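You operate a simulated robot arm through the tools that you are given. There is no shell and no other tool.

You run a simulated robot arm. Do the job below in one go: nothing can be reset, and whatever is moved stays where it is left.

## Task
Press the 30 ML case's bezel in the press, then fill it with oil.
Fine: one stroke, hands out from under the ram; shut the tray again; the printed amount, on the yellow plate, none spilt; leave it there, spout aside. Where these are worked on the way, their far stop is far enough and under half their travel is too little: press tray.

Only the result counts: the job must be done as asked and must still hold three seconds after the hand-in. Knocking over, shifting, dropping, spilling or breaking anything else fails it.

## Robot
A 6-joint arm with a two-finger parallel gripper, fixed in place. Base frame: the origin is at the foot of the arm, x ahead of it, y to its left, z up; the work surface is at about z = 800. Units: mm, degrees, N and s.
With the tool pointing down near the work surface it reaches from about 240 to 640 mm from the base axis. Its first joint turns from -66.0 to 66.0 degrees. Payload 2.7 kg.
The TCP is the grasp point between the finger pads, 23 mm short of the fingertips. In the tool frame z runs along the fingers and y along their closing line. Largest opening 94 mm; finger width 38, thickness 10; the body of the gripper, 54 by 96 mm, starts 39 mm behind the TCP.
Orientation is that of the tool frame in the base frame, as [roll, pitch, yaw] about the fixed x, y, z axes, in that order (R = Rz(yaw) Ry(pitch) Rx(roll)). With the fingers straight down and closing along the base's y, the tool's x points along the base's -x, its y along +y and its z along -z.

## Interface
- The arm moves only by the tool send_rows. Its argument "increments" is a list of rows, each a list of 7 numbers: the turn, a rotation vector about the tool's x, y, z in degrees, then the shift along the tool's x, y, z in mm, then the closure in counts, from 0 (fully open) to 255 (shut). In form: [[wx, wy, wz, x, y, z, grip], ...]. A call has 1 to 20 rows; each row is the pose to reach, as a shift and turn from the pose commanded when the call began, along the tool's axes at that moment. Each row takes 0.2 s and may step no farther than 50 mm and 8.6 degrees from the row before; otherwise, or with a gripper value out of range, the whole call is refused. A pose out of reach is approached as far as the arm can. The call stops where the force on the tool passes 90 N (or 10 N more than at its start, if that is more) or the arm is blocked; 0.2 s more then pass. The fingers move at their own pace (about 45 mm/s each) and stop on an object; they squeeze with about 39 N. The grip force told is the motor's: it shows also when the fingers shut on nothing. Time passes only in rows, and 0.2 s behind the last, so rows that repeat a pose let the fingers close. It gives the time, the measured TCP pose, the force on the tool (base axes), the opening and the grip force at its end, in the units of the frame above (readings bear some noise), with the torque about the TCP (base axes, N m) and any sound that the robot's microphone picked up.
- Cameras (640 x 400 px; columns grow to the right, rows downward): "scene" is fixed at [74, -435.9, 1410.9]; the picture's right is [0.71, -0.71, 0.00], its down [-0.35, -0.35, -0.87] and it looks along [0.61, 0.61, -0.50] (base axes); focal length 230 px, centre (320, 200). "wrist" rides on the gripper at [86, 16, -75] in the tool frame; the picture's right is [-0.18, 0.98, 0.00], its down [-0.58, -0.11, -0.81] and it looks along [-0.79, -0.15, 0.59] (tool axes); focal length 243 px, centre (320, 200).
- get_image(camera): a new picture of that camera. It takes no simulated time.
- pixel_to_xyz(camera, pixels): for up to 12 pixels [column, row] of the newest picture of that camera ("zoom" is the newest enlarged one), the place [x, y, z] in the base frame of the surface seen there, good to about 2 mm, but the place of the scene camera against the robot may be out by one fixed shift of up to 18 mm in any direction. It takes no simulated time.
- enlarge(camera, box): a new picture of the part [left, top, right, bottom] of that camera's present view, enlarged. It takes no simulated time.
- hand_in(): hands the job in; it is judged then, once.

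Open the gripper and draw the arm clear of the work before you hand the job in, unless the task says otherwise.

The tools are called after "Request:" as a command line: name --pt "numbers of a row" for each row, then --argument value for the rest, lists and objects as JSON in quotes. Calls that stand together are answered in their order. send_rows: Moves the arm, as the interface text tells. Its arguments: {"type":"object","properties":{"increments":{"type":"array"}},"required":["increments"]} The other tools are called the same way: get_image (camera) takes a picture; pixel_to_xyz (camera, pixels) gives the place of the surface under pixels of a picture; enlarge (camera, box) takes an enlarged picture of a part of a camera's view; hand_in () hands the job in.

At the start:

```text
time: 0.0
ee_pos: [292.9, 15.2, 1330.4]
tool_rot: [-180.0, 0.0, -179.9]
contact_force: [0.4, -0.1, -1.2]
ft_torque: [-0.02, 0.0, -0.03]
finger_gap: 93.9
grasp_force: 0.0
```

scene: 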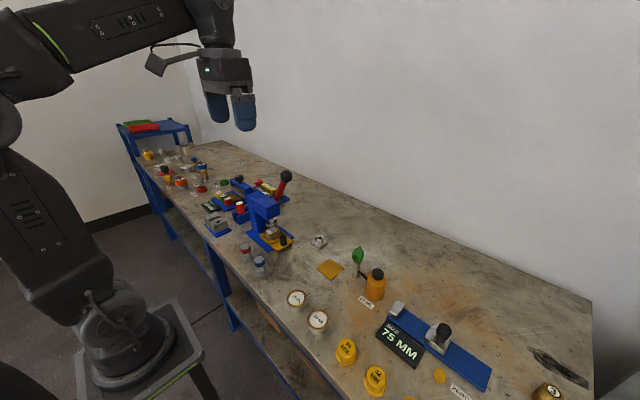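
wrist: 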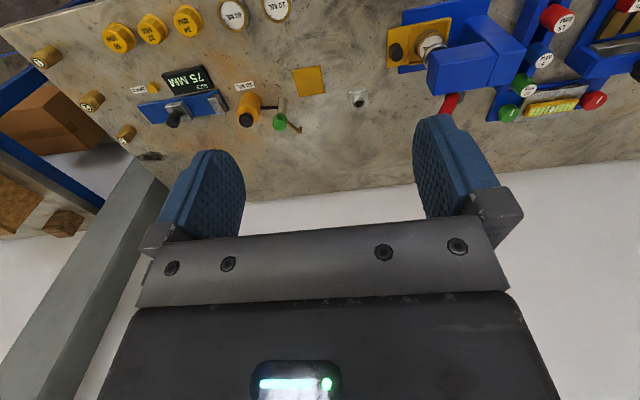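

I begin by looking closer at the bench: the press is near scene pixel (265,215), the yellow plate near (330,268), the oiler near (372,285). I enlarge these regions.

Request:
enlarge --camera "scene" --box '[200, 160, 330, 280]'

Request:
enlarge --camera "scene" --box '[270, 220, 420, 340]'

Request:
enlarge --camera "wrist" --box '[0, 0, 320, 170]'

Request:
enlarge --camera "wrist" --box '[320, 0, 640, 170]'

```text
3.33 times, centred on (265, 220) of scene
```

zoom: 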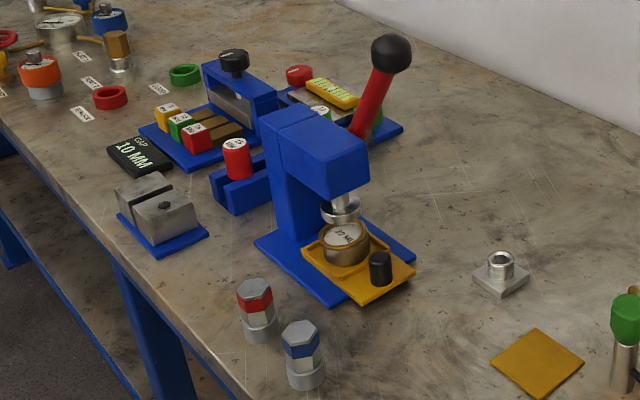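

```text
3.33 times, centred on (345, 280) of scene
```

zoom: 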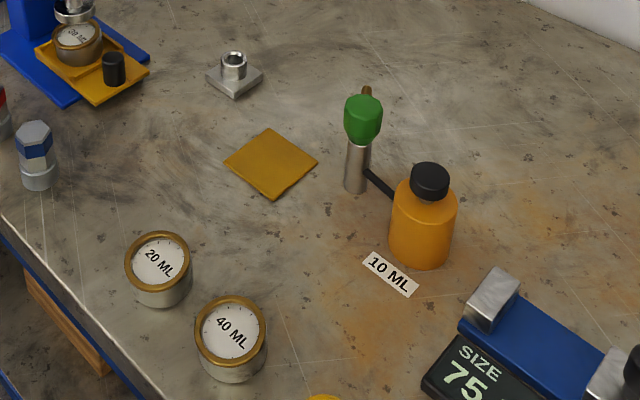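

```text
2.00 times, centred on (160, 85) of wrist
```

zoom: 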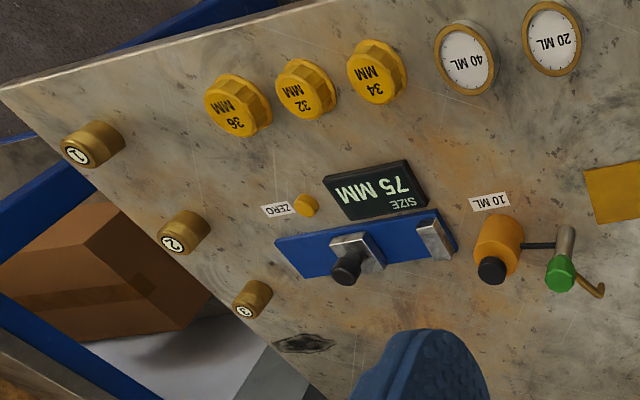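

```text
2.00 times, centred on (480, 85) of wrist
```

zoom: 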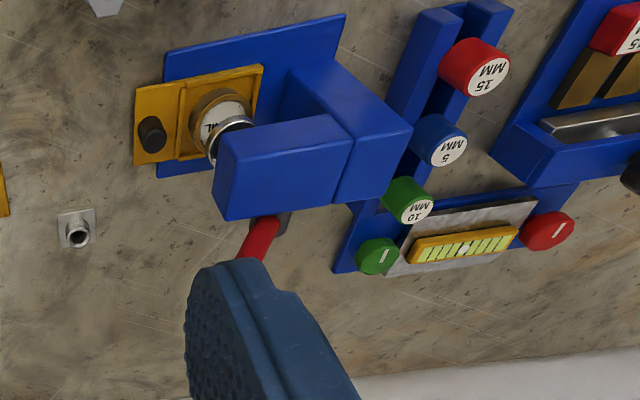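

I query the places of the main items in the wrist picture: plate at (310,80), fitting (358,98), oiler bottle (246,120), pump head (280,122), lever (448,105), tray and knob (395,50), case (430,42).

Request:
get_image --camera "wrist"

Request:
pixel_to_xyz --camera "wrist" --pixels '[[293, 69], [320, 66], [326, 92], [299, 96], [309, 81], [358, 99], [246, 120], [280, 122], [298, 129], [395, 50], [430, 42], [448, 104]]'

Request:
get_image --camera "scene"

Request:
pixel_to_xyz --camera "scene" --pixels '[[330, 268], [319, 240], [375, 275], [358, 255], [285, 176], [283, 242], [269, 227], [297, 298], [318, 319], [245, 249], [260, 264], [265, 200]]'

```text
taken
```

wrist: 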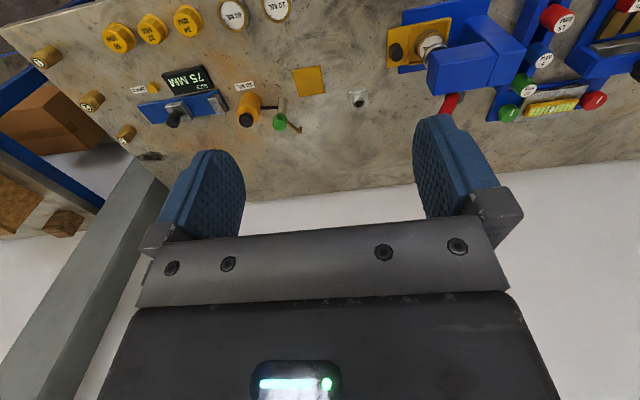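

```text
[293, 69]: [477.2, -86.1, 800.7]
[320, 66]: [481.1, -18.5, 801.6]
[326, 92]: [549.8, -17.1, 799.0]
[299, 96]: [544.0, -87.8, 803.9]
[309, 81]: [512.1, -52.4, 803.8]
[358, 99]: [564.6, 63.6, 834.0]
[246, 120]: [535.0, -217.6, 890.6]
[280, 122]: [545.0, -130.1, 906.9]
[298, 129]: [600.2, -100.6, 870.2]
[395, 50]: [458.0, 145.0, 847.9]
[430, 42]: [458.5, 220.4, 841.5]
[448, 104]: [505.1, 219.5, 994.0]
```

```text
taken
```

scene: 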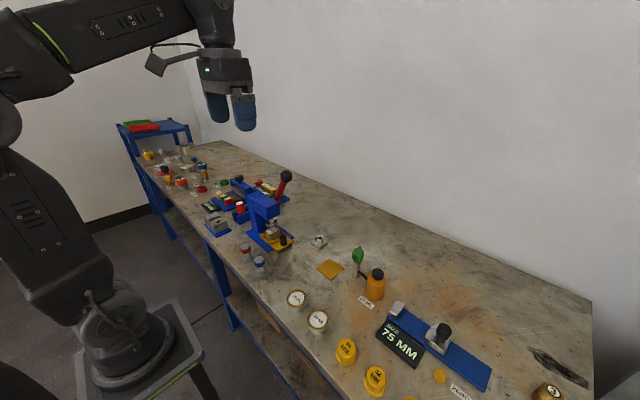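

```text
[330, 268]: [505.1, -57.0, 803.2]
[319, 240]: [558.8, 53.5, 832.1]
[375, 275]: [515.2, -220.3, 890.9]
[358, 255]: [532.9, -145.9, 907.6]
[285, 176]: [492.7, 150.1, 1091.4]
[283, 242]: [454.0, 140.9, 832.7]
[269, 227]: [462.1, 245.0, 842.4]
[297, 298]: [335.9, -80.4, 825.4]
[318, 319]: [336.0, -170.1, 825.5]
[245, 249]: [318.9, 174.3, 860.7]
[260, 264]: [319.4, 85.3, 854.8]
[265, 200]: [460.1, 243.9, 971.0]
```

The tray opens toward -y (knob at about y=145, ram near y=220+), the lever ball is near z=1090. I turn the tool 90 degrees so the wrist camera looks along +y at the press for a closer look.

Request:
send_rows --pt "0 0 -8.2 -10 0 12 0" --pt "0 0 -16.4 -20 0 24 0" --pt "0 0 -24.6 -30 0 36 0" --pt "0 0 -32.8 -40 0 48 0" --pt "0 0 -41 -50 0 60 0" --pt "0 0 -49.2 -60 0 72 0" --pt "0 0 -57.4 -70 0 84 0" --pt "0 0 -65.6 -80 0 96 0" --pt "0 0 -73.8 -90 0 108 0" --pt "0 0 -82 -100 0 120 0" --pt "0 0 -90 -107 0 130 0"

Request:
get_image --camera "wrist"

```text
time: 2.4
ee_pos: [399.2, 14.9, 1201.9]
tool_rot: [179.9, 0.0, -89.8]
contact_force: [0.0, 0.1, -0.1]
ft_torque: [-0.01, 0.03, -0.01]
finger_gap: 94.2
grasp_force: 0.0
```

```text
taken
```

wrist: 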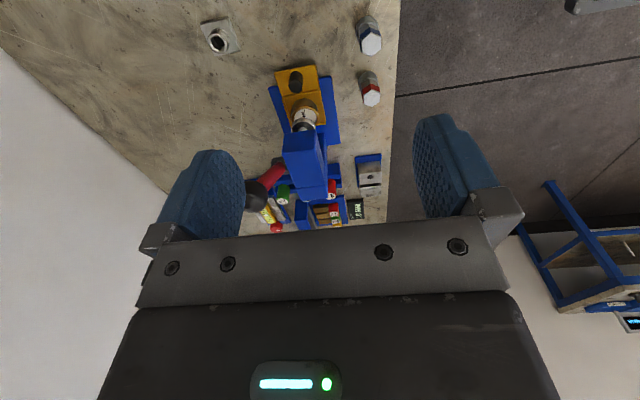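

The press is centred at about (305,140). I enlarge it and query the parts.

Request:
enlarge --camera "wrist" --box '[230, 40, 390, 240]'

Request:
pixel_to_xyz --camera "wrist" --pixels '[[296, 82], [303, 110], [303, 120], [277, 72], [315, 66], [327, 122], [290, 132], [256, 194], [272, 172], [218, 40], [334, 104], [302, 145]]'

```text
2.00 times, centred on (310, 140) of wrist
```

zoom: 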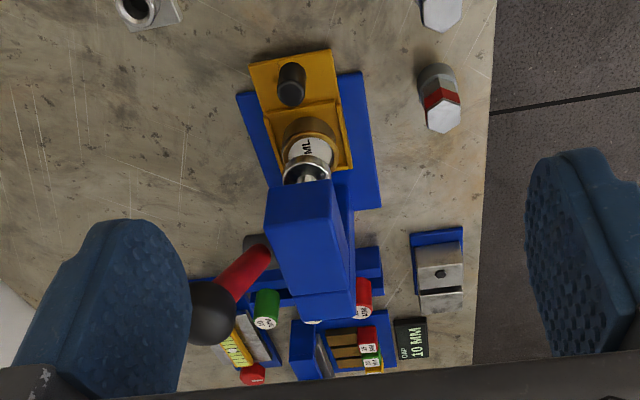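

```text
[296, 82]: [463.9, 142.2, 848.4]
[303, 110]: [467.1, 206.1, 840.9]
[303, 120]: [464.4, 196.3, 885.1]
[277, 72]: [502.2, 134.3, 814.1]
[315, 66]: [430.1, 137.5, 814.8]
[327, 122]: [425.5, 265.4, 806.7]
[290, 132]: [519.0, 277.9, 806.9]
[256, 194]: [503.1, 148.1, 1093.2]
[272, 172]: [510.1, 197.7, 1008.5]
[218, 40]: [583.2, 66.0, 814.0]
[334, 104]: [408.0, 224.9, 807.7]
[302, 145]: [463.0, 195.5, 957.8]
```

Next I take a side view of the press from the -x side, to see whether ram and case line up and where the lever pivots.

Request:
send_rows --pt "0 0 8.2 -14 12.6 18 0" --pt "0 0 16.4 -28 25.2 36 0" --pt "0 0 24.6 -42 37.8 54 0" --pt "0 0 32.8 -56 50.4 72 0" --pt "0 0 41 -70 63 90 0" --pt "0 0 49.2 -84 75.6 108 0" --pt "0 0 57.4 -98 88.2 126 0" --pt "0 0 65.6 -112 100.8 144 0" --pt "0 0 73.8 -126 113.4 162 0" --pt "0 0 82 -140 126 180 0" --pt "0 0 89.9 -155 139 202 0"

Request:
get_image --camera "wrist"

```text
time: 4.8
ee_pos: [261.4, 168.3, 998.2]
tool_rot: [179.9, 0.0, -179.9]
contact_force: [-0.7, -0.1, 0.1]
ft_torque: [0.0, 0.0, -0.03]
finger_gap: 94.1
grasp_force: 0.0
```

```text
taken
```

wrist: 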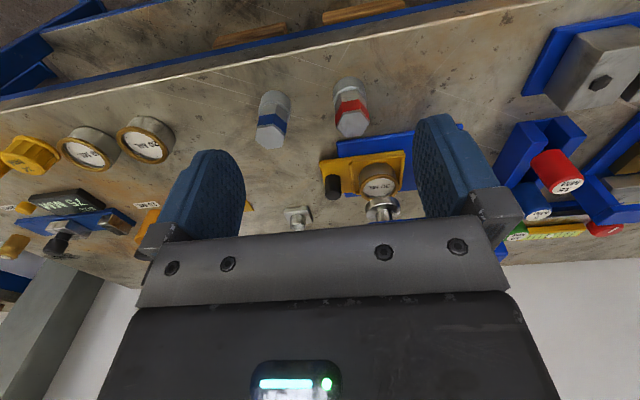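

Request:
enlarge --camera "wrist" --box '[290, 90, 450, 240]'

Request:
pixel_to_xyz --camera "wrist" --pixels '[[333, 183], [378, 186], [380, 209], [363, 189], [396, 185], [322, 160], [405, 152], [370, 213], [396, 213], [380, 165], [300, 215], [404, 190]]'

```text
2.67 times, centred on (370, 165) of wrist
```

zoom: 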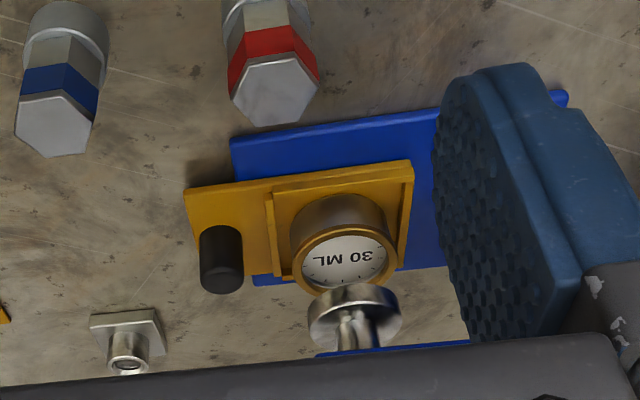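

```text
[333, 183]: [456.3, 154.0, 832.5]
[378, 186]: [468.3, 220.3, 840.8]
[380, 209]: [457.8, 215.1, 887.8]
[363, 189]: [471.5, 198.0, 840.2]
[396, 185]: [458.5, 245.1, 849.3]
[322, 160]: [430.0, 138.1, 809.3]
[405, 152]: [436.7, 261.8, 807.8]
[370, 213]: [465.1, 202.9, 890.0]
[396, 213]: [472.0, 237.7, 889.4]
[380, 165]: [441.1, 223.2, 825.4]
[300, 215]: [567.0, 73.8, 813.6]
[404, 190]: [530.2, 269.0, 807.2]
```

The case (30 ML) sits under the ram with the tray shut: case top about (465,221,842), ram underside about (466,220,888). Now I calibrate the scene camera's shift using the plate, and get the lever's line from the scene zoom.

Request:
enlarge --camera "scene" --box '[240, 160, 310, 260]'

Request:
pixel_to_xyz --camera "scene" --pixels '[[285, 175], [281, 183], [278, 191], [276, 195], [262, 192], [248, 194], [278, 203], [255, 211], [271, 229], [282, 239], [268, 251], [291, 243]]'

```text
4.00 times, centred on (275, 210) of scene
```

zoom: 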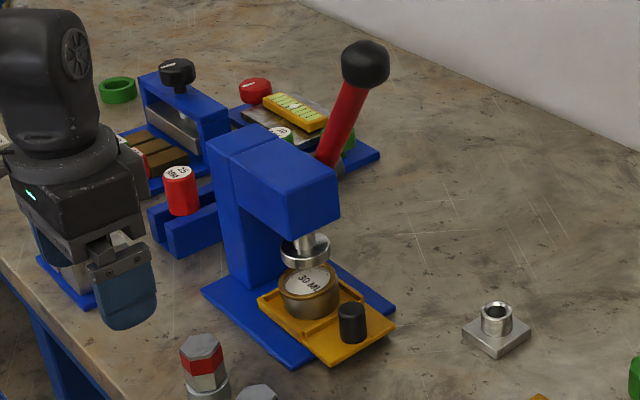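

```text
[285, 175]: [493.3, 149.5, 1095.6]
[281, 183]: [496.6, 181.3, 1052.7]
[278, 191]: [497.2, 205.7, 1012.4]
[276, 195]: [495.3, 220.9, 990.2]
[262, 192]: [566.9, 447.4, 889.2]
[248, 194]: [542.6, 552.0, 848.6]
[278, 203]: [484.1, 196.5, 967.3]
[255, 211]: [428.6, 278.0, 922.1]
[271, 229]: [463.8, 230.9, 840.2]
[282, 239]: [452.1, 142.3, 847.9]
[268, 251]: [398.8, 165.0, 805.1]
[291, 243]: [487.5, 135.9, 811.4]
```

Now a look at the lever's foot and ball from the -y side, higher, so that the ball falls between the fingers in the picture.

Request:
send_rows --pt "0 0 -8.2 -21.7 -20.7 -23.4 0" --pt "0 0 -16.4 -43.4 -41.4 -46.8 0" --pt "0 0 -24.6 -65.1 -62.1 -70.2 0" --pt "0 0 -32.8 -86.8 -82.8 -93.6 0" --pt "0 0 -41 -108.5 -103.5 -117 0" --pt "0 0 -49.2 -130.2 -124.2 -140.4 0" --pt "0 0 -57.4 -151.9 -144.9 -163.8 0" --pt "0 0 -65.6 -173.6 -165.6 -187.2 0" --pt "0 0 -73.8 -195.3 -186.3 -210.6 0" --pt "0 0 -82 -217 -207 -234 0" --pt "0 0 -90 -239 -228 -257 0"

Request:
get_image --camera "wrist"

Request:
enlarge --camera "wrist" --box '[260, 80, 420, 240]'

```text
time: 7.2
ee_pos: [500.1, -56.2, 1256.2]
tool_rot: [179.8, 0.0, -89.7]
contact_force: [-0.2, 0.6, -0.8]
ft_torque: [-0.02, -0.04, 0.0]
finger_gap: 93.6
grasp_force: 0.0
```

```text
taken
```

wrist: 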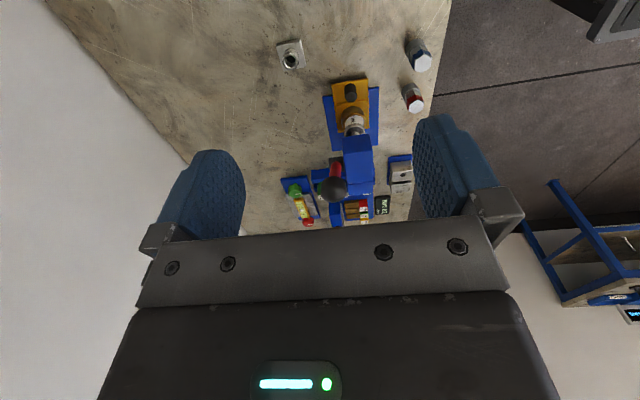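

```text
2.50 times, centred on (340, 160) of wrist
```

zoom: 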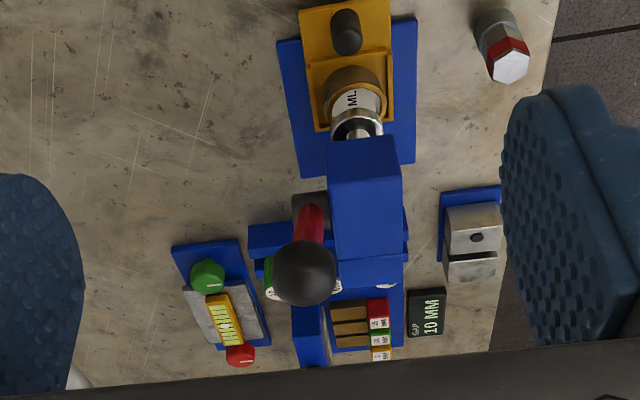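

The ball is at zoom (303,273), the grey hub at zoom (305,205). I query them.

Request:
pixel_to_xyz --camera "zoom" --pixels '[[303, 273], [303, 245], [303, 302], [275, 273], [333, 273], [309, 225], [300, 203], [318, 200], [365, 180], [398, 200], [335, 200], [312, 213]]'

```text
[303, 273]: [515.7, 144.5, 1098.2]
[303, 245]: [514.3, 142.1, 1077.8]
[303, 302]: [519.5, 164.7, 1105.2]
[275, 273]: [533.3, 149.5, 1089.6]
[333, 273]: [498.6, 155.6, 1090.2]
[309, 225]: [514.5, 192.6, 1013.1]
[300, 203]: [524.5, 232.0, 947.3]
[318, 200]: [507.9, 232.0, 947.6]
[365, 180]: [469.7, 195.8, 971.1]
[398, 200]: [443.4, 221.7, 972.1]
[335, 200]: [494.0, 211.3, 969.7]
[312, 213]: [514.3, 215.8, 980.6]
```

Ball centre works out to about (517,161,1085), radius 21; hub about (515,245,940). I move the open gripper (closing along x) above the ball first.

Request:
send_rows --pt "0 0 0 -40 -4 0 0" --pt "0 0 0 -80 -8 10 0" --pt "0 0 0 -120 -12 20 0" --pt "0 0 0 -160 -16 40 0" --pt "0 0 0 -200 -17 70 0" --pt "0 0 0 -217 -17.4 96 0" --pt "0 0 0 -217 -17.4 96 0"

Request:
get_image --camera "wrist"

Request:
enlarge --camera "scene" --box '[220, 100, 340, 260]'

```text
time: 8.8
ee_pos: [517.6, 157.7, 1158.2]
tool_rot: [-180.0, 0.0, -89.8]
contact_force: [0.0, 0.6, 1.1]
ft_torque: [0.0, 0.0, -0.03]
finger_gap: 94.0
grasp_force: 0.0
```

```text
taken
```

wrist: 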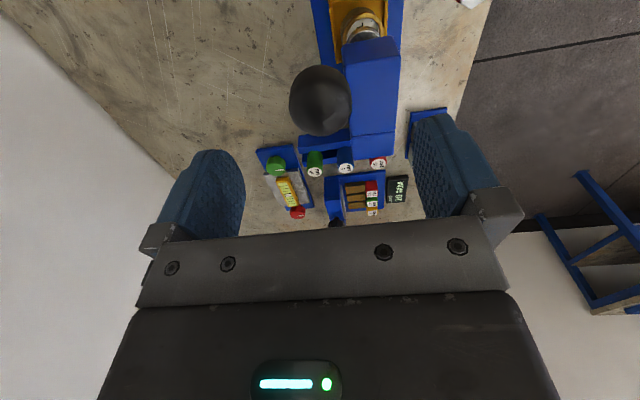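

```text
2.50 times, centred on (280, 180) of scene
```

zoom: 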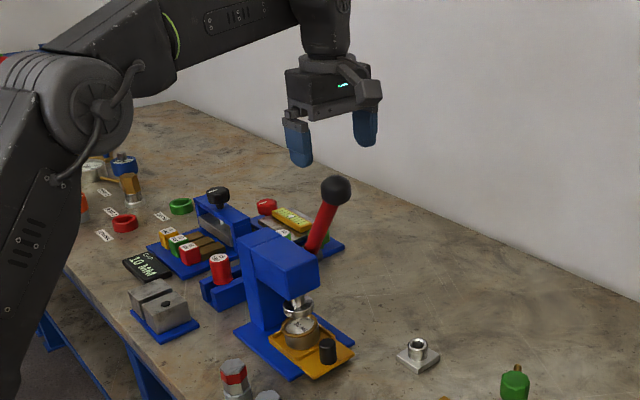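

The ball appears centred at wrist (320,101), confirming (518,161,1085). I descend around it and close the fingers.

Request:
send_rows --pt "0 0 0 -3 -1 25 0" --pt "0 0 0 -3 -1 50 0" --pt "0 0 0 -3 -1 65 0" --pt "0 0 0 -3 -1 77 0" --pt "0 0 0 -3 -1 77 0"

Request:
enlarge --camera "scene" --box '[240, 120, 340, 220]'

Request:
get_image --camera "wrist"

```text
time: 10.0
ee_pos: [518.5, 161.2, 1084.3]
tool_rot: [-179.9, -0.1, -89.9]
contact_force: [0.5, 0.6, 0.7]
ft_torque: [0.01, 0.05, -0.04]
finger_gap: 94.0
grasp_force: 0.1
```

```text
4.00 times, centred on (290, 170) of scene
```

zoom: 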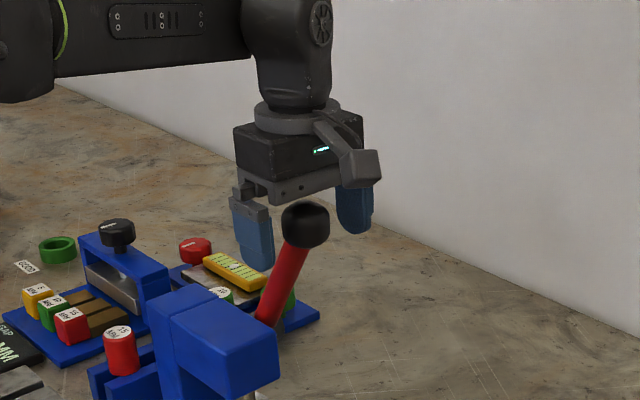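

```text
taken
```

wrist: 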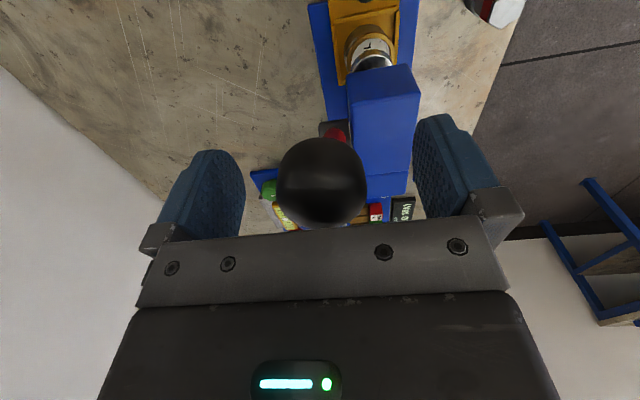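

The ball lies between the fingers. I close on it, holding the pose.

Request:
send_rows --pt "0 0 0 0 0 0 255" --pt "0 0 0 0 0 0 255" --pt "0 0 0 0 0 0 255" --pt "0 0 0 0 0 0 255" --pt "0 0 0 0 0 0 255"

Request:
get_image --camera "wrist"

```text
time: 11.2
ee_pos: [517.7, 162.6, 1083.0]
tool_rot: [-180.0, 0.0, -89.7]
contact_force: [-6.9, -0.6, 0.3]
ft_torque: [0.0, 0.1, -0.02]
finger_gap: 41.2
grasp_force: 45.2
```

```text
taken
```

wrist: 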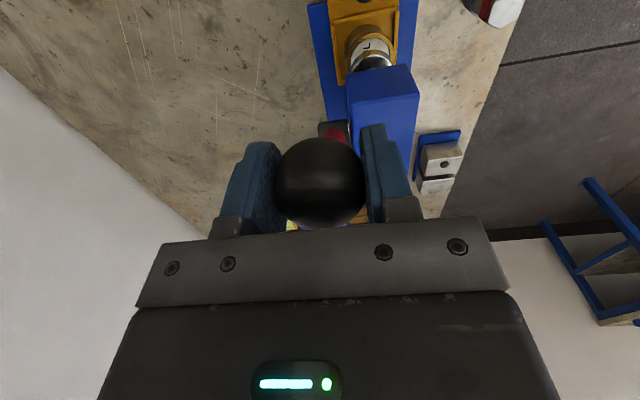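

Gap 41 mm: the ball is held. I start the lever along its estimated arc (about the hub near y=245, z=940) for the first 10 degrees and watch the force.

Request:
send_rows --pt "0 0 0 8.1 0 5.0 255" --pt "0 0 0 16.1 0 10.6 255" --pt "0 0 0 23.7 0 16.6 255"

Request:
get_image --camera "wrist"

Request:
enlarge --camera "scene" --box '[230, 140, 330, 260]'

```text
time: 12.0
ee_pos: [517.7, 140.2, 1067.3]
tool_rot: [-179.8, 0.2, -89.8]
contact_force: [9.2, 11.5, 0.7]
ft_torque: [1.37, -0.11, -0.01]
finger_gap: 41.3
grasp_force: 45.0
```

```text
taken
```

wrist: 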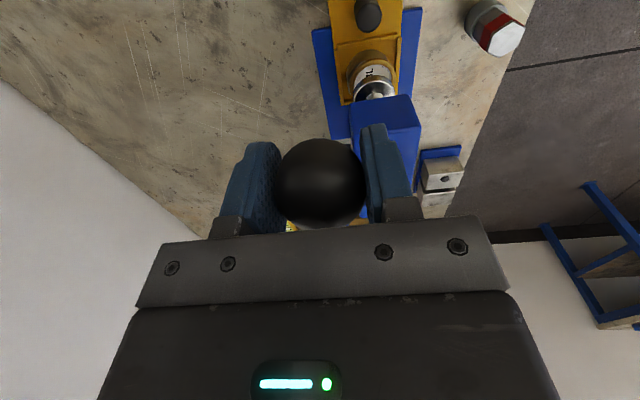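

```text
3.33 times, centred on (280, 200) of scene
```

zoom: 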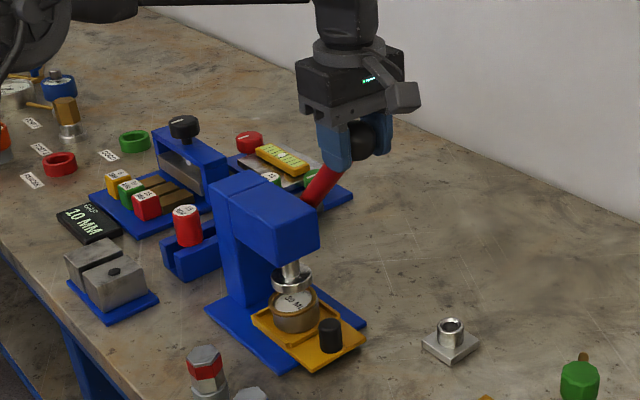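

The lever follows with little force (about 11 N) and the ram comes down. I continue the same stroke along the arc.

Request:
send_rows --pt "0 0 0 10.8 0 9.9 255" --pt "0 0 0 20.7 0 20.7 255" --pt "0 0 0 29.6 0 32.3 255" --pt "0 0 0 37.4 0 44.6 255"

Request:
enlarge --camera "scene" --box '[230, 140, 330, 260]'

```text
time: 13.0
ee_pos: [517.7, 102.6, 1021.3]
tool_rot: [179.8, 0.0, -89.8]
contact_force: [2.0, 11.3, 4.8]
ft_torque: [1.35, 0.1, -0.07]
finger_gap: 41.1
grasp_force: 45.5
```

```text
3.33 times, centred on (280, 200) of scene
```

zoom: 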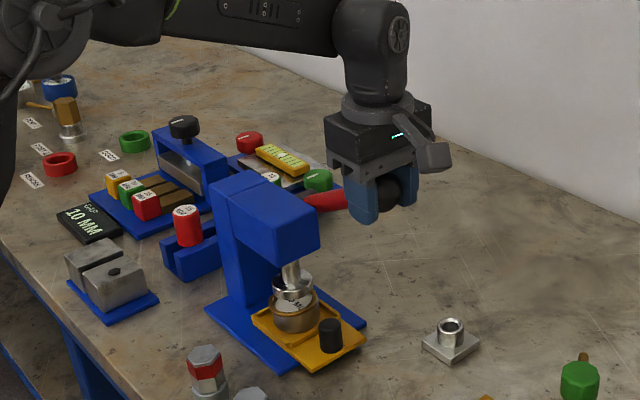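

Request:
send_rows --pt "0 0 0 6.8 0 13.0 255" --pt "0 0 0 12.4 0 26.5 255" --pt "0 0 0 16.8 0 40.4 255"

Request:
enlarge --camera "scene" --box '[230, 140, 330, 260]'

Request:
get_image --camera "wrist"

```text
time: 13.8
ee_pos: [517.7, 84.7, 982.1]
tool_rot: [179.9, -0.1, -89.9]
contact_force: [-2.2, 16.0, 5.7]
ft_torque: [1.26, 0.08, 0.03]
finger_gap: 41.4
grasp_force: 44.7
```

```text
3.33 times, centred on (280, 200) of scene
```

zoom: 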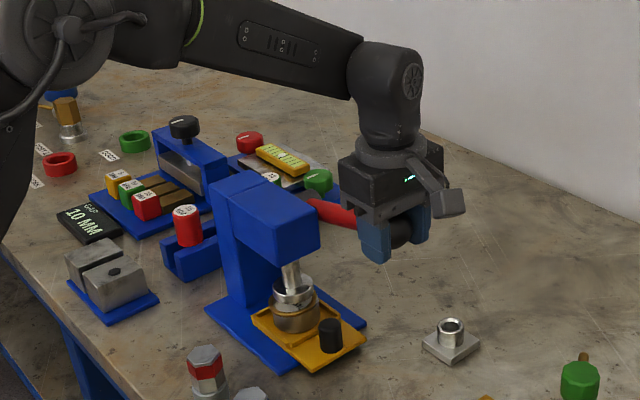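

```text
taken
```

wrist: 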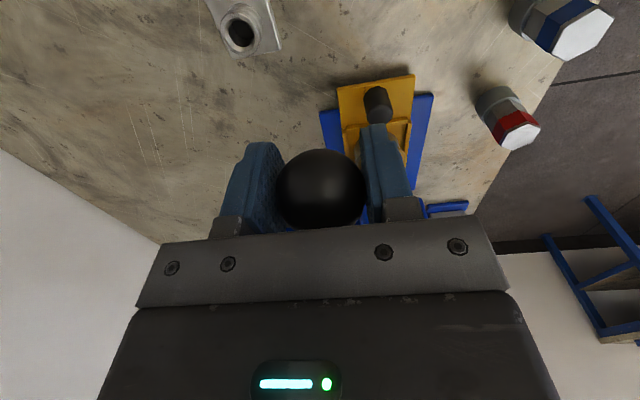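

The ball slips up by only a couple of mm in the pads; I keep going with a slightly smaller radius toward horizontal.

Request:
send_rows --pt "0 0 0 1.6 0 14.3 255" --pt "0 0 0 2.6 0 28.8 255" --pt "0 0 0 2.6 0 43.4 255"

Request:
enlarge --camera "scene" --box '[230, 160, 330, 260]'

Request:
get_image --camera "wrist"

```text
time: 14.6
ee_pos: [518.7, 78.7, 937.9]
tool_rot: [179.9, -0.2, -90.0]
contact_force: [-6.5, -6.7, 10.6]
ft_torque: [1.28, 0.24, 0.02]
finger_gap: 40.8
grasp_force: 45.9
```

```text
4.00 times, centred on (280, 210) of scene
```

zoom: 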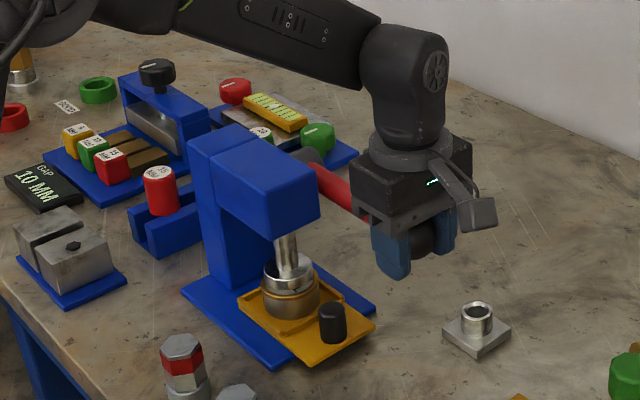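

```text
taken
```

wrist: 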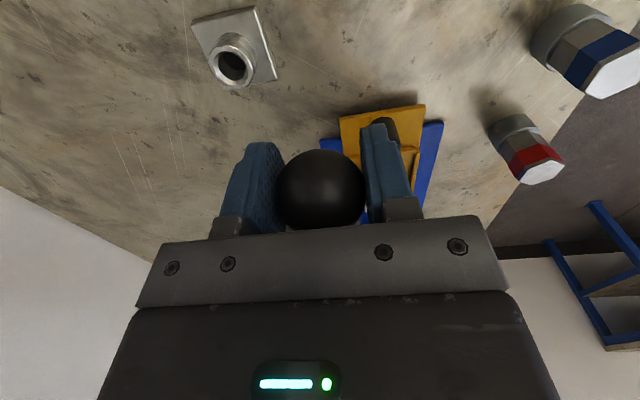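

Ram is right at the bezel now. I carry on with the same stroke in smaller steps and watch for the stop.

Request:
send_rows --pt "0 0 0 -0.5 0 8 255" --pt "0 0 0 -1.2 0 16 255" --pt "0 0 0 -2.4 0 24 255"

Request:
enlarge --camera "scene" --box '[230, 160, 330, 260]'

Request:
get_image --camera "wrist"

```text
time: 15.4
ee_pos: [519.2, 83.6, 915.4]
tool_rot: [-180.0, -0.1, -89.9]
contact_force: [-9.7, -12.5, 8.7]
ft_torque: [1.32, 0.04, 0.08]
finger_gap: 41.0
grasp_force: 44.6
```

```text
4.00 times, centred on (280, 210) of scene
```

zoom: 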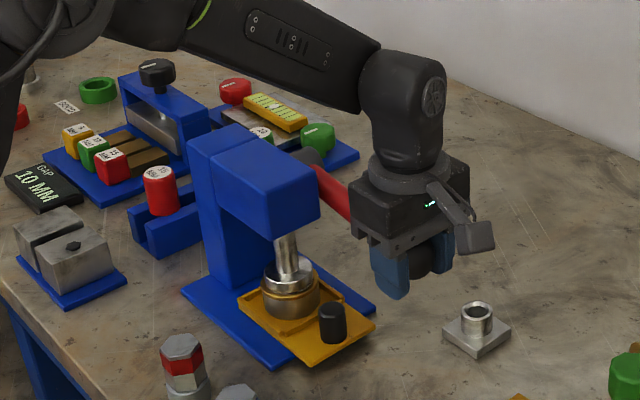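

```text
taken
```

wrist: 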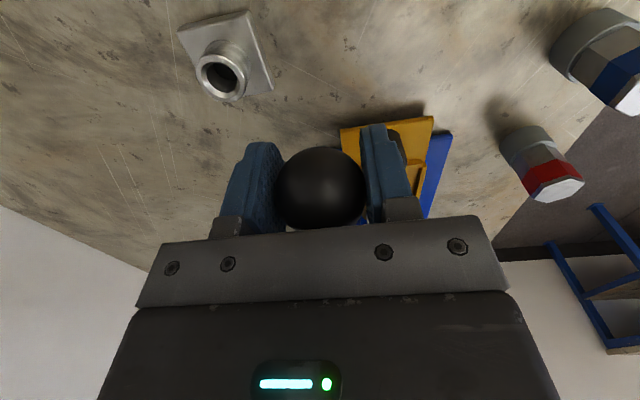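

Request:
send_rows --pt "0 0 0 1.5 0 8 255" --pt "0 0 0 0.0 0 16 255" --pt "0 0 0 -2.0 0 24 255"

Request:
enlarge --camera "scene" --box '[230, 160, 330, 260]'

Request:
get_image --camera "wrist"

```text
time: 16.2
ee_pos: [518.9, 86.1, 895.6]
tool_rot: [-179.6, 0.0, -89.7]
contact_force: [-27.5, -1.9, 50.8]
ft_torque: [0.5, 0.07, 0.26]
finger_gap: 41.2
grasp_force: 44.7
```

```text
4.00 times, centred on (280, 210) of scene
```

zoom: 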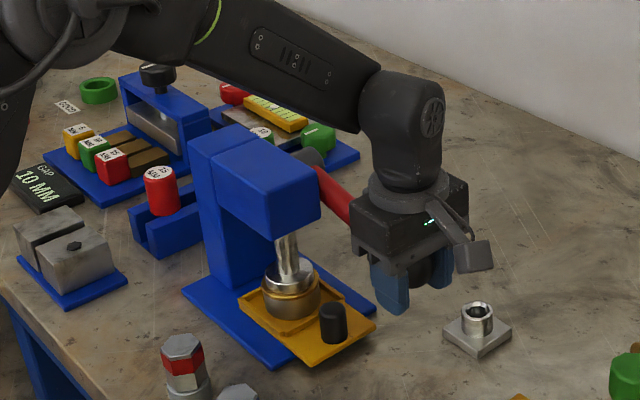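

```text
taken
```

wrist: 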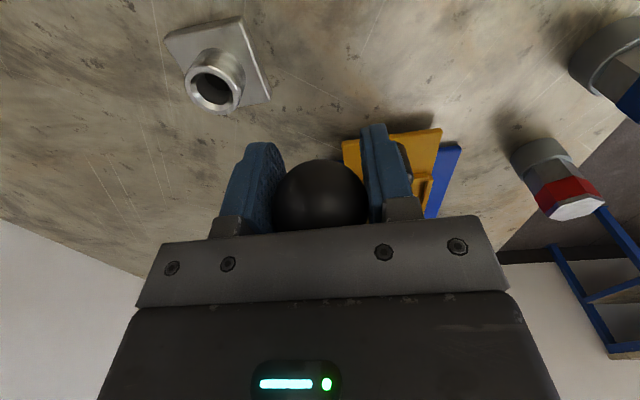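

Force has risen to 51 N up with the ball slipping slightly in the pads – either the bezel resisting or the end stop. I push on further in the same stroke until the force limit shows a stop.

Request:
send_rows --pt "0 0 0 -0.5 1 4 255" --pt "0 0 0 -1 1 8 255" --pt "0 0 0 -1.5 1 12 255" --pt "0 0 0 -2 1 16 255"

Request:
enlarge --camera "scene" --box '[230, 160, 330, 260]'

Request:
get_image --camera "wrist"

```text
time: 17.1
ee_pos: [518.8, 86.8, 890.7]
tool_rot: [-179.3, 0.0, -89.8]
contact_force: [-25.7, -7.0, 27.8]
ft_torque: [0.01, 0.04, 0.31]
finger_gap: 41.1
grasp_force: 44.9
stopped in row 4: the force on the tool passed its limit at 94 N (the readings are from after the stop); the commanded pose is now the measured one
```

```text
4.00 times, centred on (280, 210) of scene
```

zoom: 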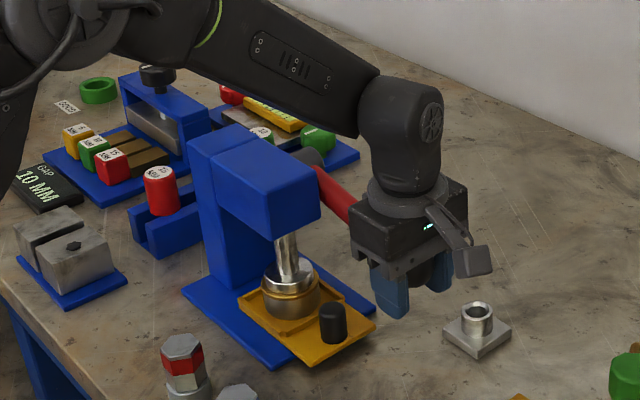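

```text
taken
```

wrist: 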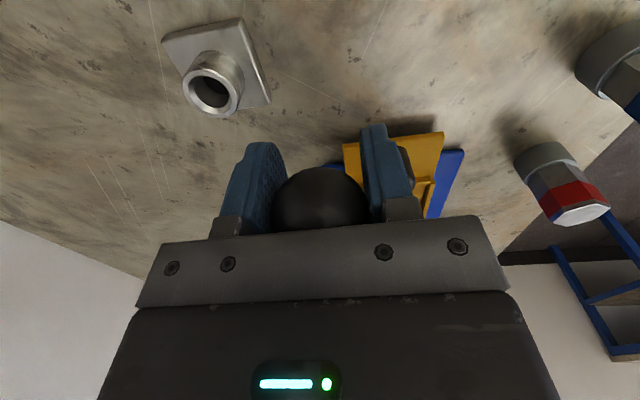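

The force limit tripped at 94 N while the ram no longer moved: a hard stop. I enlarge ram and case to check.

Request:
enlarge --camera "scene" --box '[250, 205, 300, 255]'

Request:
pixel_to_xyz --camera "scene" --pixels '[[271, 226], [272, 229], [272, 232], [271, 235], [272, 240], [265, 230]]'

```text
8.00 times, centred on (275, 230) of scene
```

zoom: 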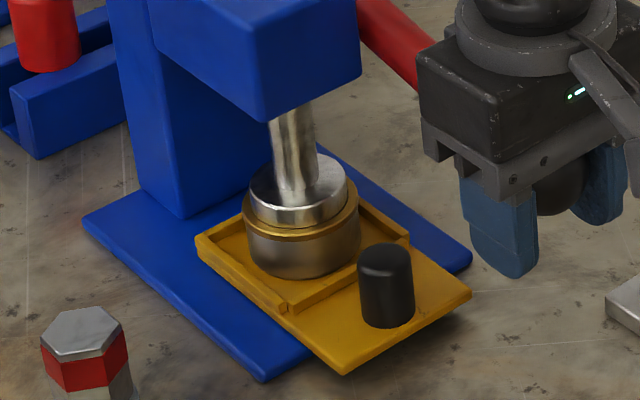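

```text
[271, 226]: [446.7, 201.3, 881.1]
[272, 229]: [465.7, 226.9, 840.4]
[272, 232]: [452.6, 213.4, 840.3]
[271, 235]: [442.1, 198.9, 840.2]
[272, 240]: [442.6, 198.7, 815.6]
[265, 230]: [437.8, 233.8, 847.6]
```

The ram disc now sits down on the bezel with the ring seated low on the case, and the lever is at its lower stop. Still holding the ball, I return the lever along the same arc.

Request:
send_rows --pt "0 0 0 3.8 0 -16.5 255" --pt "0 0 0 5.9 0 -33.4 255" --pt "0 0 0 6.2 0 -50.4 255" --pt "0 0 0 4.7 0 -67.3 255" --pt "0 0 0 1.5 0 -84 255"

Request:
enlarge --camera "scene" --box '[230, 160, 330, 260]'

Request:
get_image --camera "wrist"

```text
time: 18.3
ee_pos: [518.1, 84.7, 972.3]
tool_rot: [-179.1, 0.1, -89.9]
contact_force: [-2.5, -3.4, -5.3]
ft_torque: [-1.27, -0.17, 0.03]
finger_gap: 41.1
grasp_force: 44.8
```

```text
4.00 times, centred on (280, 210) of scene
```

zoom: 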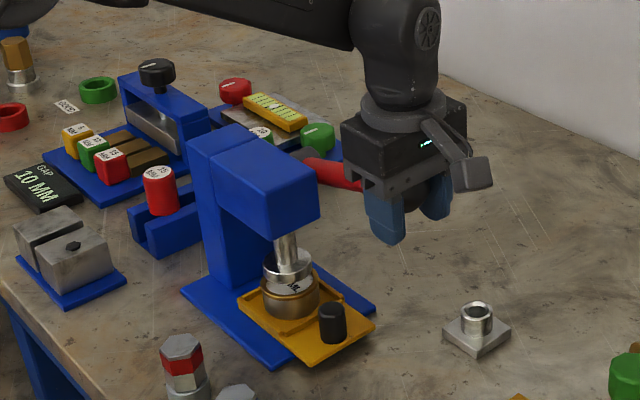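

```text
taken
```

wrist: 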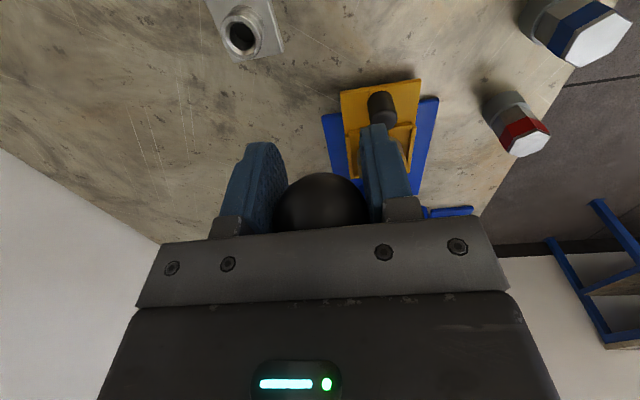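

The ram lifts off the pressed case and the lever follows. I finish the return to the upper stop.

Request:
send_rows --pt "0 0 0 -5 0 -16.2 255" --pt "0 0 0 -11.6 0 -31.8 255" --pt "0 0 0 -19.9 0 -46.7 255" --pt "0 0 0 -29.6 0 -60.6 255" --pt "0 0 0 -40.8 0 -73.4 255" --pt "0 0 0 -53.2 0 -85 255" --pt "0 0 0 -66.7 0 -95.3 255" --pt "0 0 0 -73.9 0 -99.8 255"

Request:
enlarge --camera "scene" --box '[230, 140, 330, 260]'

Request:
get_image --camera "wrist"

```text
time: 20.1
ee_pos: [518.0, 155.3, 1067.5]
tool_rot: [-180.0, -0.3, -90.2]
contact_force: [15.8, -29.3, -34.2]
ft_torque: [0.23, 0.3, -0.29]
finger_gap: 41.6
grasp_force: 45.4
```

```text
3.33 times, centred on (280, 200) of scene
```

zoom: 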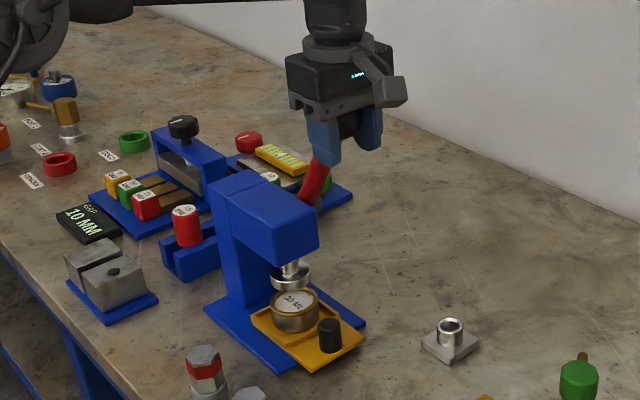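

```text
taken
```

wrist: 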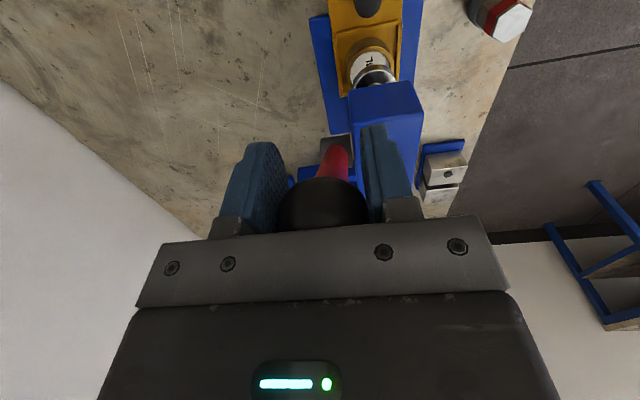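

Force shows the upper stop; the ram is well up again (zoom (290,278)) above the pressed case. I open the fingers and go straight up.

Request:
send_rows --pt "0 0 0 0 0 0 0" --pt "0 0 0 0 0 0 0" --pt "0 0 0 0 0 0 0" --pt "0 0 0 0 0 0 0" --pt "0 0 0 0 0 -20 0" --pt "0 0 0 0 0 -60 0" --pt "0 0 0 0 0 -105 0"

Request:
get_image --camera "scene"

Request:
enlarge --camera "scene" --box '[230, 150, 330, 260]'

Request:
get_image --camera "wrist"

```text
time: 21.7
ee_pos: [515.2, 159.5, 1177.7]
tool_rot: [-179.4, 0.2, -89.8]
contact_force: [0.0, -0.5, 0.4]
ft_torque: [-0.01, 0.01, -0.01]
finger_gap: 93.9
grasp_force: 0.1
```

```text
taken
```

scene: 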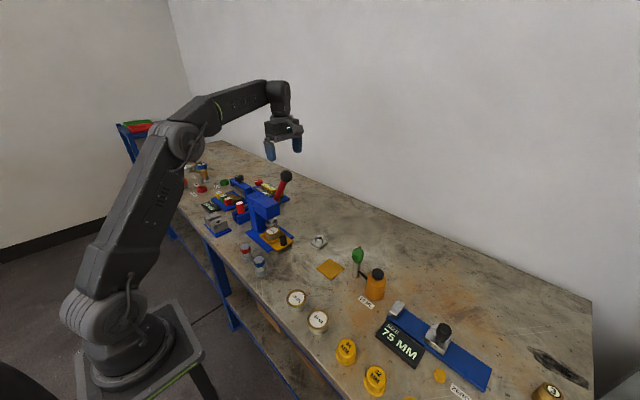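

```text
3.64 times, centred on (280, 205) of scene
```

zoom: 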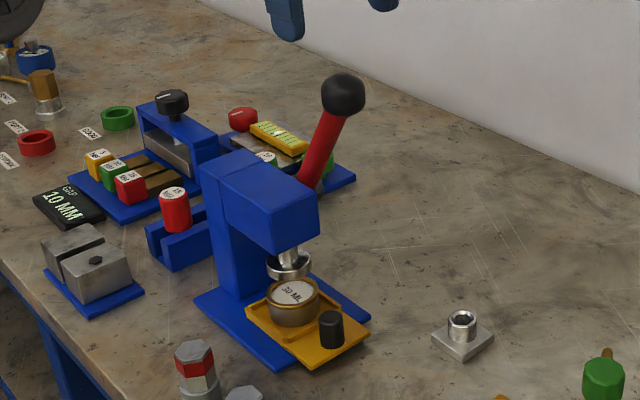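

```text
taken
```

wrist: 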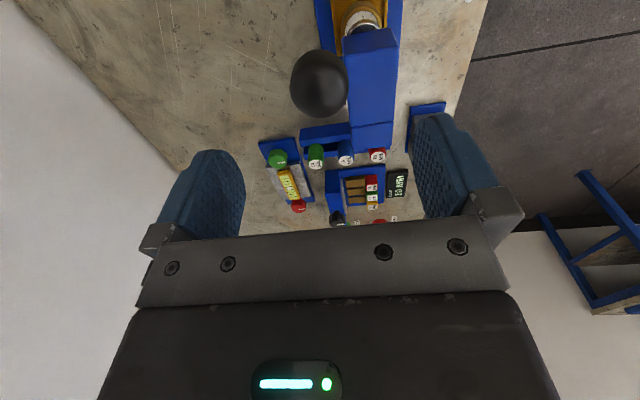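

The lever is back up, the pressed case sits in the shut tray. For the knob (about (462,143), top z 848) I will tilt the tool 20 degrees so the wrist keeps clear of the lever ball; first I go to a pose in front of the tray and look.

Request:
send_rows --pt "0 0 0 40 10 0 0" --pt "0 0 0 80 25 0 0" --pt "0 -5 0 110 40 30 0" --pt "0 -10 0 120 50 70 0" --pt "0 -15 0 120 53 110 0" --pt "0 -20 0 120 53 150 0" --pt "0 -20 0 120 53 190 0" --pt "0 -20 0 120 53 218 0" --pt "0 -20 0 120 53 218 0"

Request:
get_image --camera "wrist"

Request:
get_image --camera "scene"

```text
time: 23.7
ee_pos: [464.5, 37.3, 960.1]
tool_rot: [-179.1, 20.1, -89.7]
contact_force: [0.3, 0.2, 0.4]
ft_torque: [-0.04, 0.01, -0.04]
finger_gap: 93.8
grasp_force: 0.1
```

```text
taken
```

wrist: 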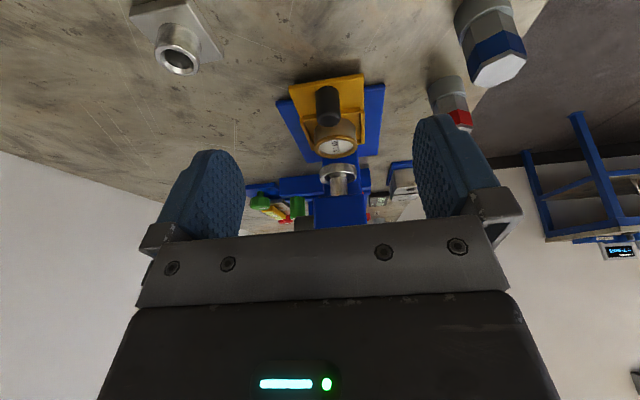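

```text
taken
```

scene: 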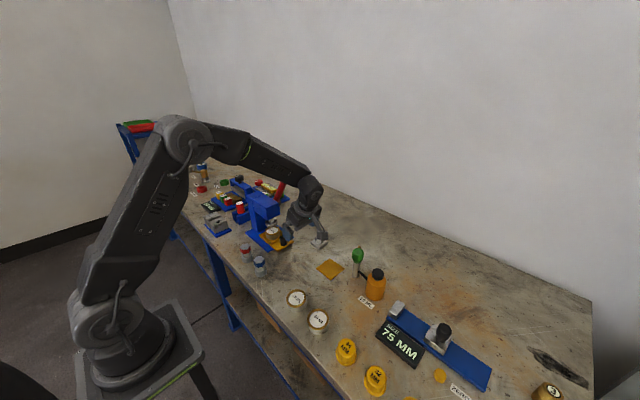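

Now a good view of tray, knob, case and ram. I enlarge and measure them.

Request:
enlarge --camera "wrist" --box '[270, 65, 400, 225]'

Request:
pixel_to_xyz --camera "wrist" --pixels '[[327, 118], [318, 116], [338, 116], [328, 124], [328, 92], [335, 148], [317, 150], [356, 147], [336, 156], [335, 128], [290, 86], [363, 75]]'

Request:
pixel_to_xyz --camera "wrist" --pixels '[[336, 168], [321, 170], [355, 170], [337, 180], [305, 122], [362, 118], [367, 150], [320, 158], [322, 96], [333, 96]]'

```text
2.50 times, centred on (335, 145) of wrist
```

zoom: 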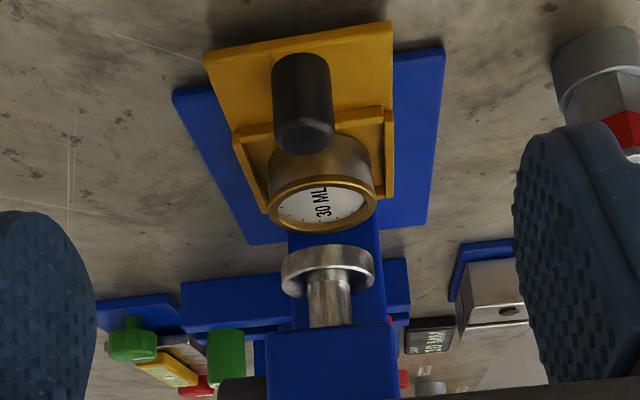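

```text
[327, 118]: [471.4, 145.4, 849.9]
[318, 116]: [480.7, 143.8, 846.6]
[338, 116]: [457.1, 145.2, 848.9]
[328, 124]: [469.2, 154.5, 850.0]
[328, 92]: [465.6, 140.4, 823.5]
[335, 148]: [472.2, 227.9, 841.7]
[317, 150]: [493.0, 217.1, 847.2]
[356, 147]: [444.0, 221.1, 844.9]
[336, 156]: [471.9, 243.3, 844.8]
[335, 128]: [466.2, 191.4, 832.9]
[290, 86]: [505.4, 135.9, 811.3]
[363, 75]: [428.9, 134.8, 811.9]
```

```text
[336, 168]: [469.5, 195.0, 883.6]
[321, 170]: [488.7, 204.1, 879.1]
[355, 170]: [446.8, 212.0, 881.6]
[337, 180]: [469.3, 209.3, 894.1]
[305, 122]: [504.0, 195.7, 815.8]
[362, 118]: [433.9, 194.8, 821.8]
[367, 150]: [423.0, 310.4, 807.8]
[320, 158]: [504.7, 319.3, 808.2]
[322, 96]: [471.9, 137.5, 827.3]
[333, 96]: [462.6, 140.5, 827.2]
```

Knob centre is about (468,147), top z 850; case centre about (468,219). I move the open fingers around the knob (tilted 20 degrees), with tips staying above the tray plate (z 812).

Request:
send_rows --pt "0 0 0 -16 -1 36 0" --pt "0 0 0 -32 -2 72 0" --pt "0 0 0 -48 -3 108 0" --pt "0 0 0 -58 -3.5 130 0" --pt "0 0 0 -64 -3.5 144 0" --pt "0 0 0 -64 -3.5 144 0"

Request:
get_image --camera "wrist"

Request:
enlarge --camera "scene" --box '[240, 160, 340, 260]'

```text
time: 25.1
ee_pos: [470.5, 146.8, 845.3]
tool_rot: [-179.1, 20.1, -89.5]
contact_force: [0.9, -0.5, 0.1]
ft_torque: [0.0, 0.0, 0.0]
finger_gap: 93.8
grasp_force: 0.1
```

```text
taken
```

wrist: 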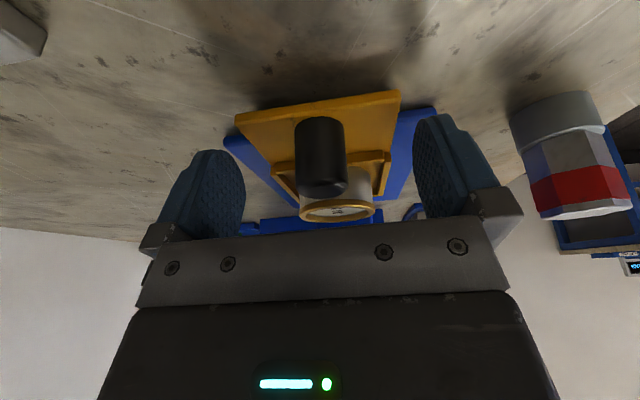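

```text
4.00 times, centred on (290, 210) of scene
```

zoom: 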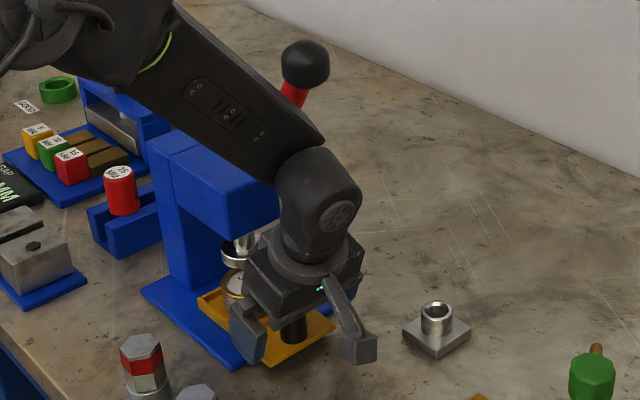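

The knob (wrist column 320) is centred between the fingers. I close on it.

Request:
send_rows --pt "0 0 0 0 0 0 255" --pt "0 0 0 0 0 0 255" --pt "0 0 0 0 0 0 255" --pt "0 0 0 0 0 0 255" --pt "0 0 0 0 0 0 255" --pt "0 0 0 0 0 0 255"

Request:
get_image --camera "wrist"

```text
time: 26.5
ee_pos: [470.3, 146.5, 846.0]
tool_rot: [-179.3, 20.1, -89.6]
contact_force: [-3.6, -0.7, 4.5]
ft_torque: [-0.13, 1.03, 0.09]
finger_gap: 25.8
grasp_force: 45.1
```

```text
taken
```

wrist: 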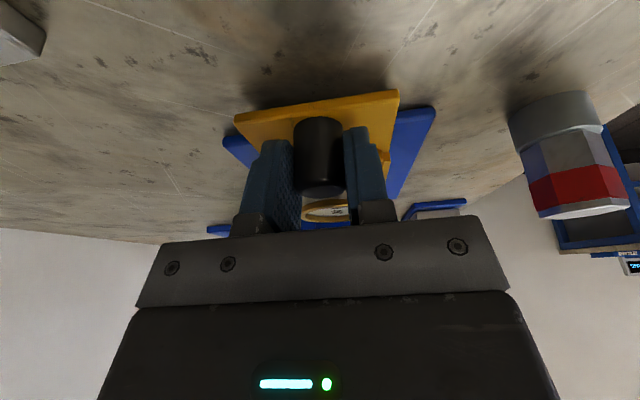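

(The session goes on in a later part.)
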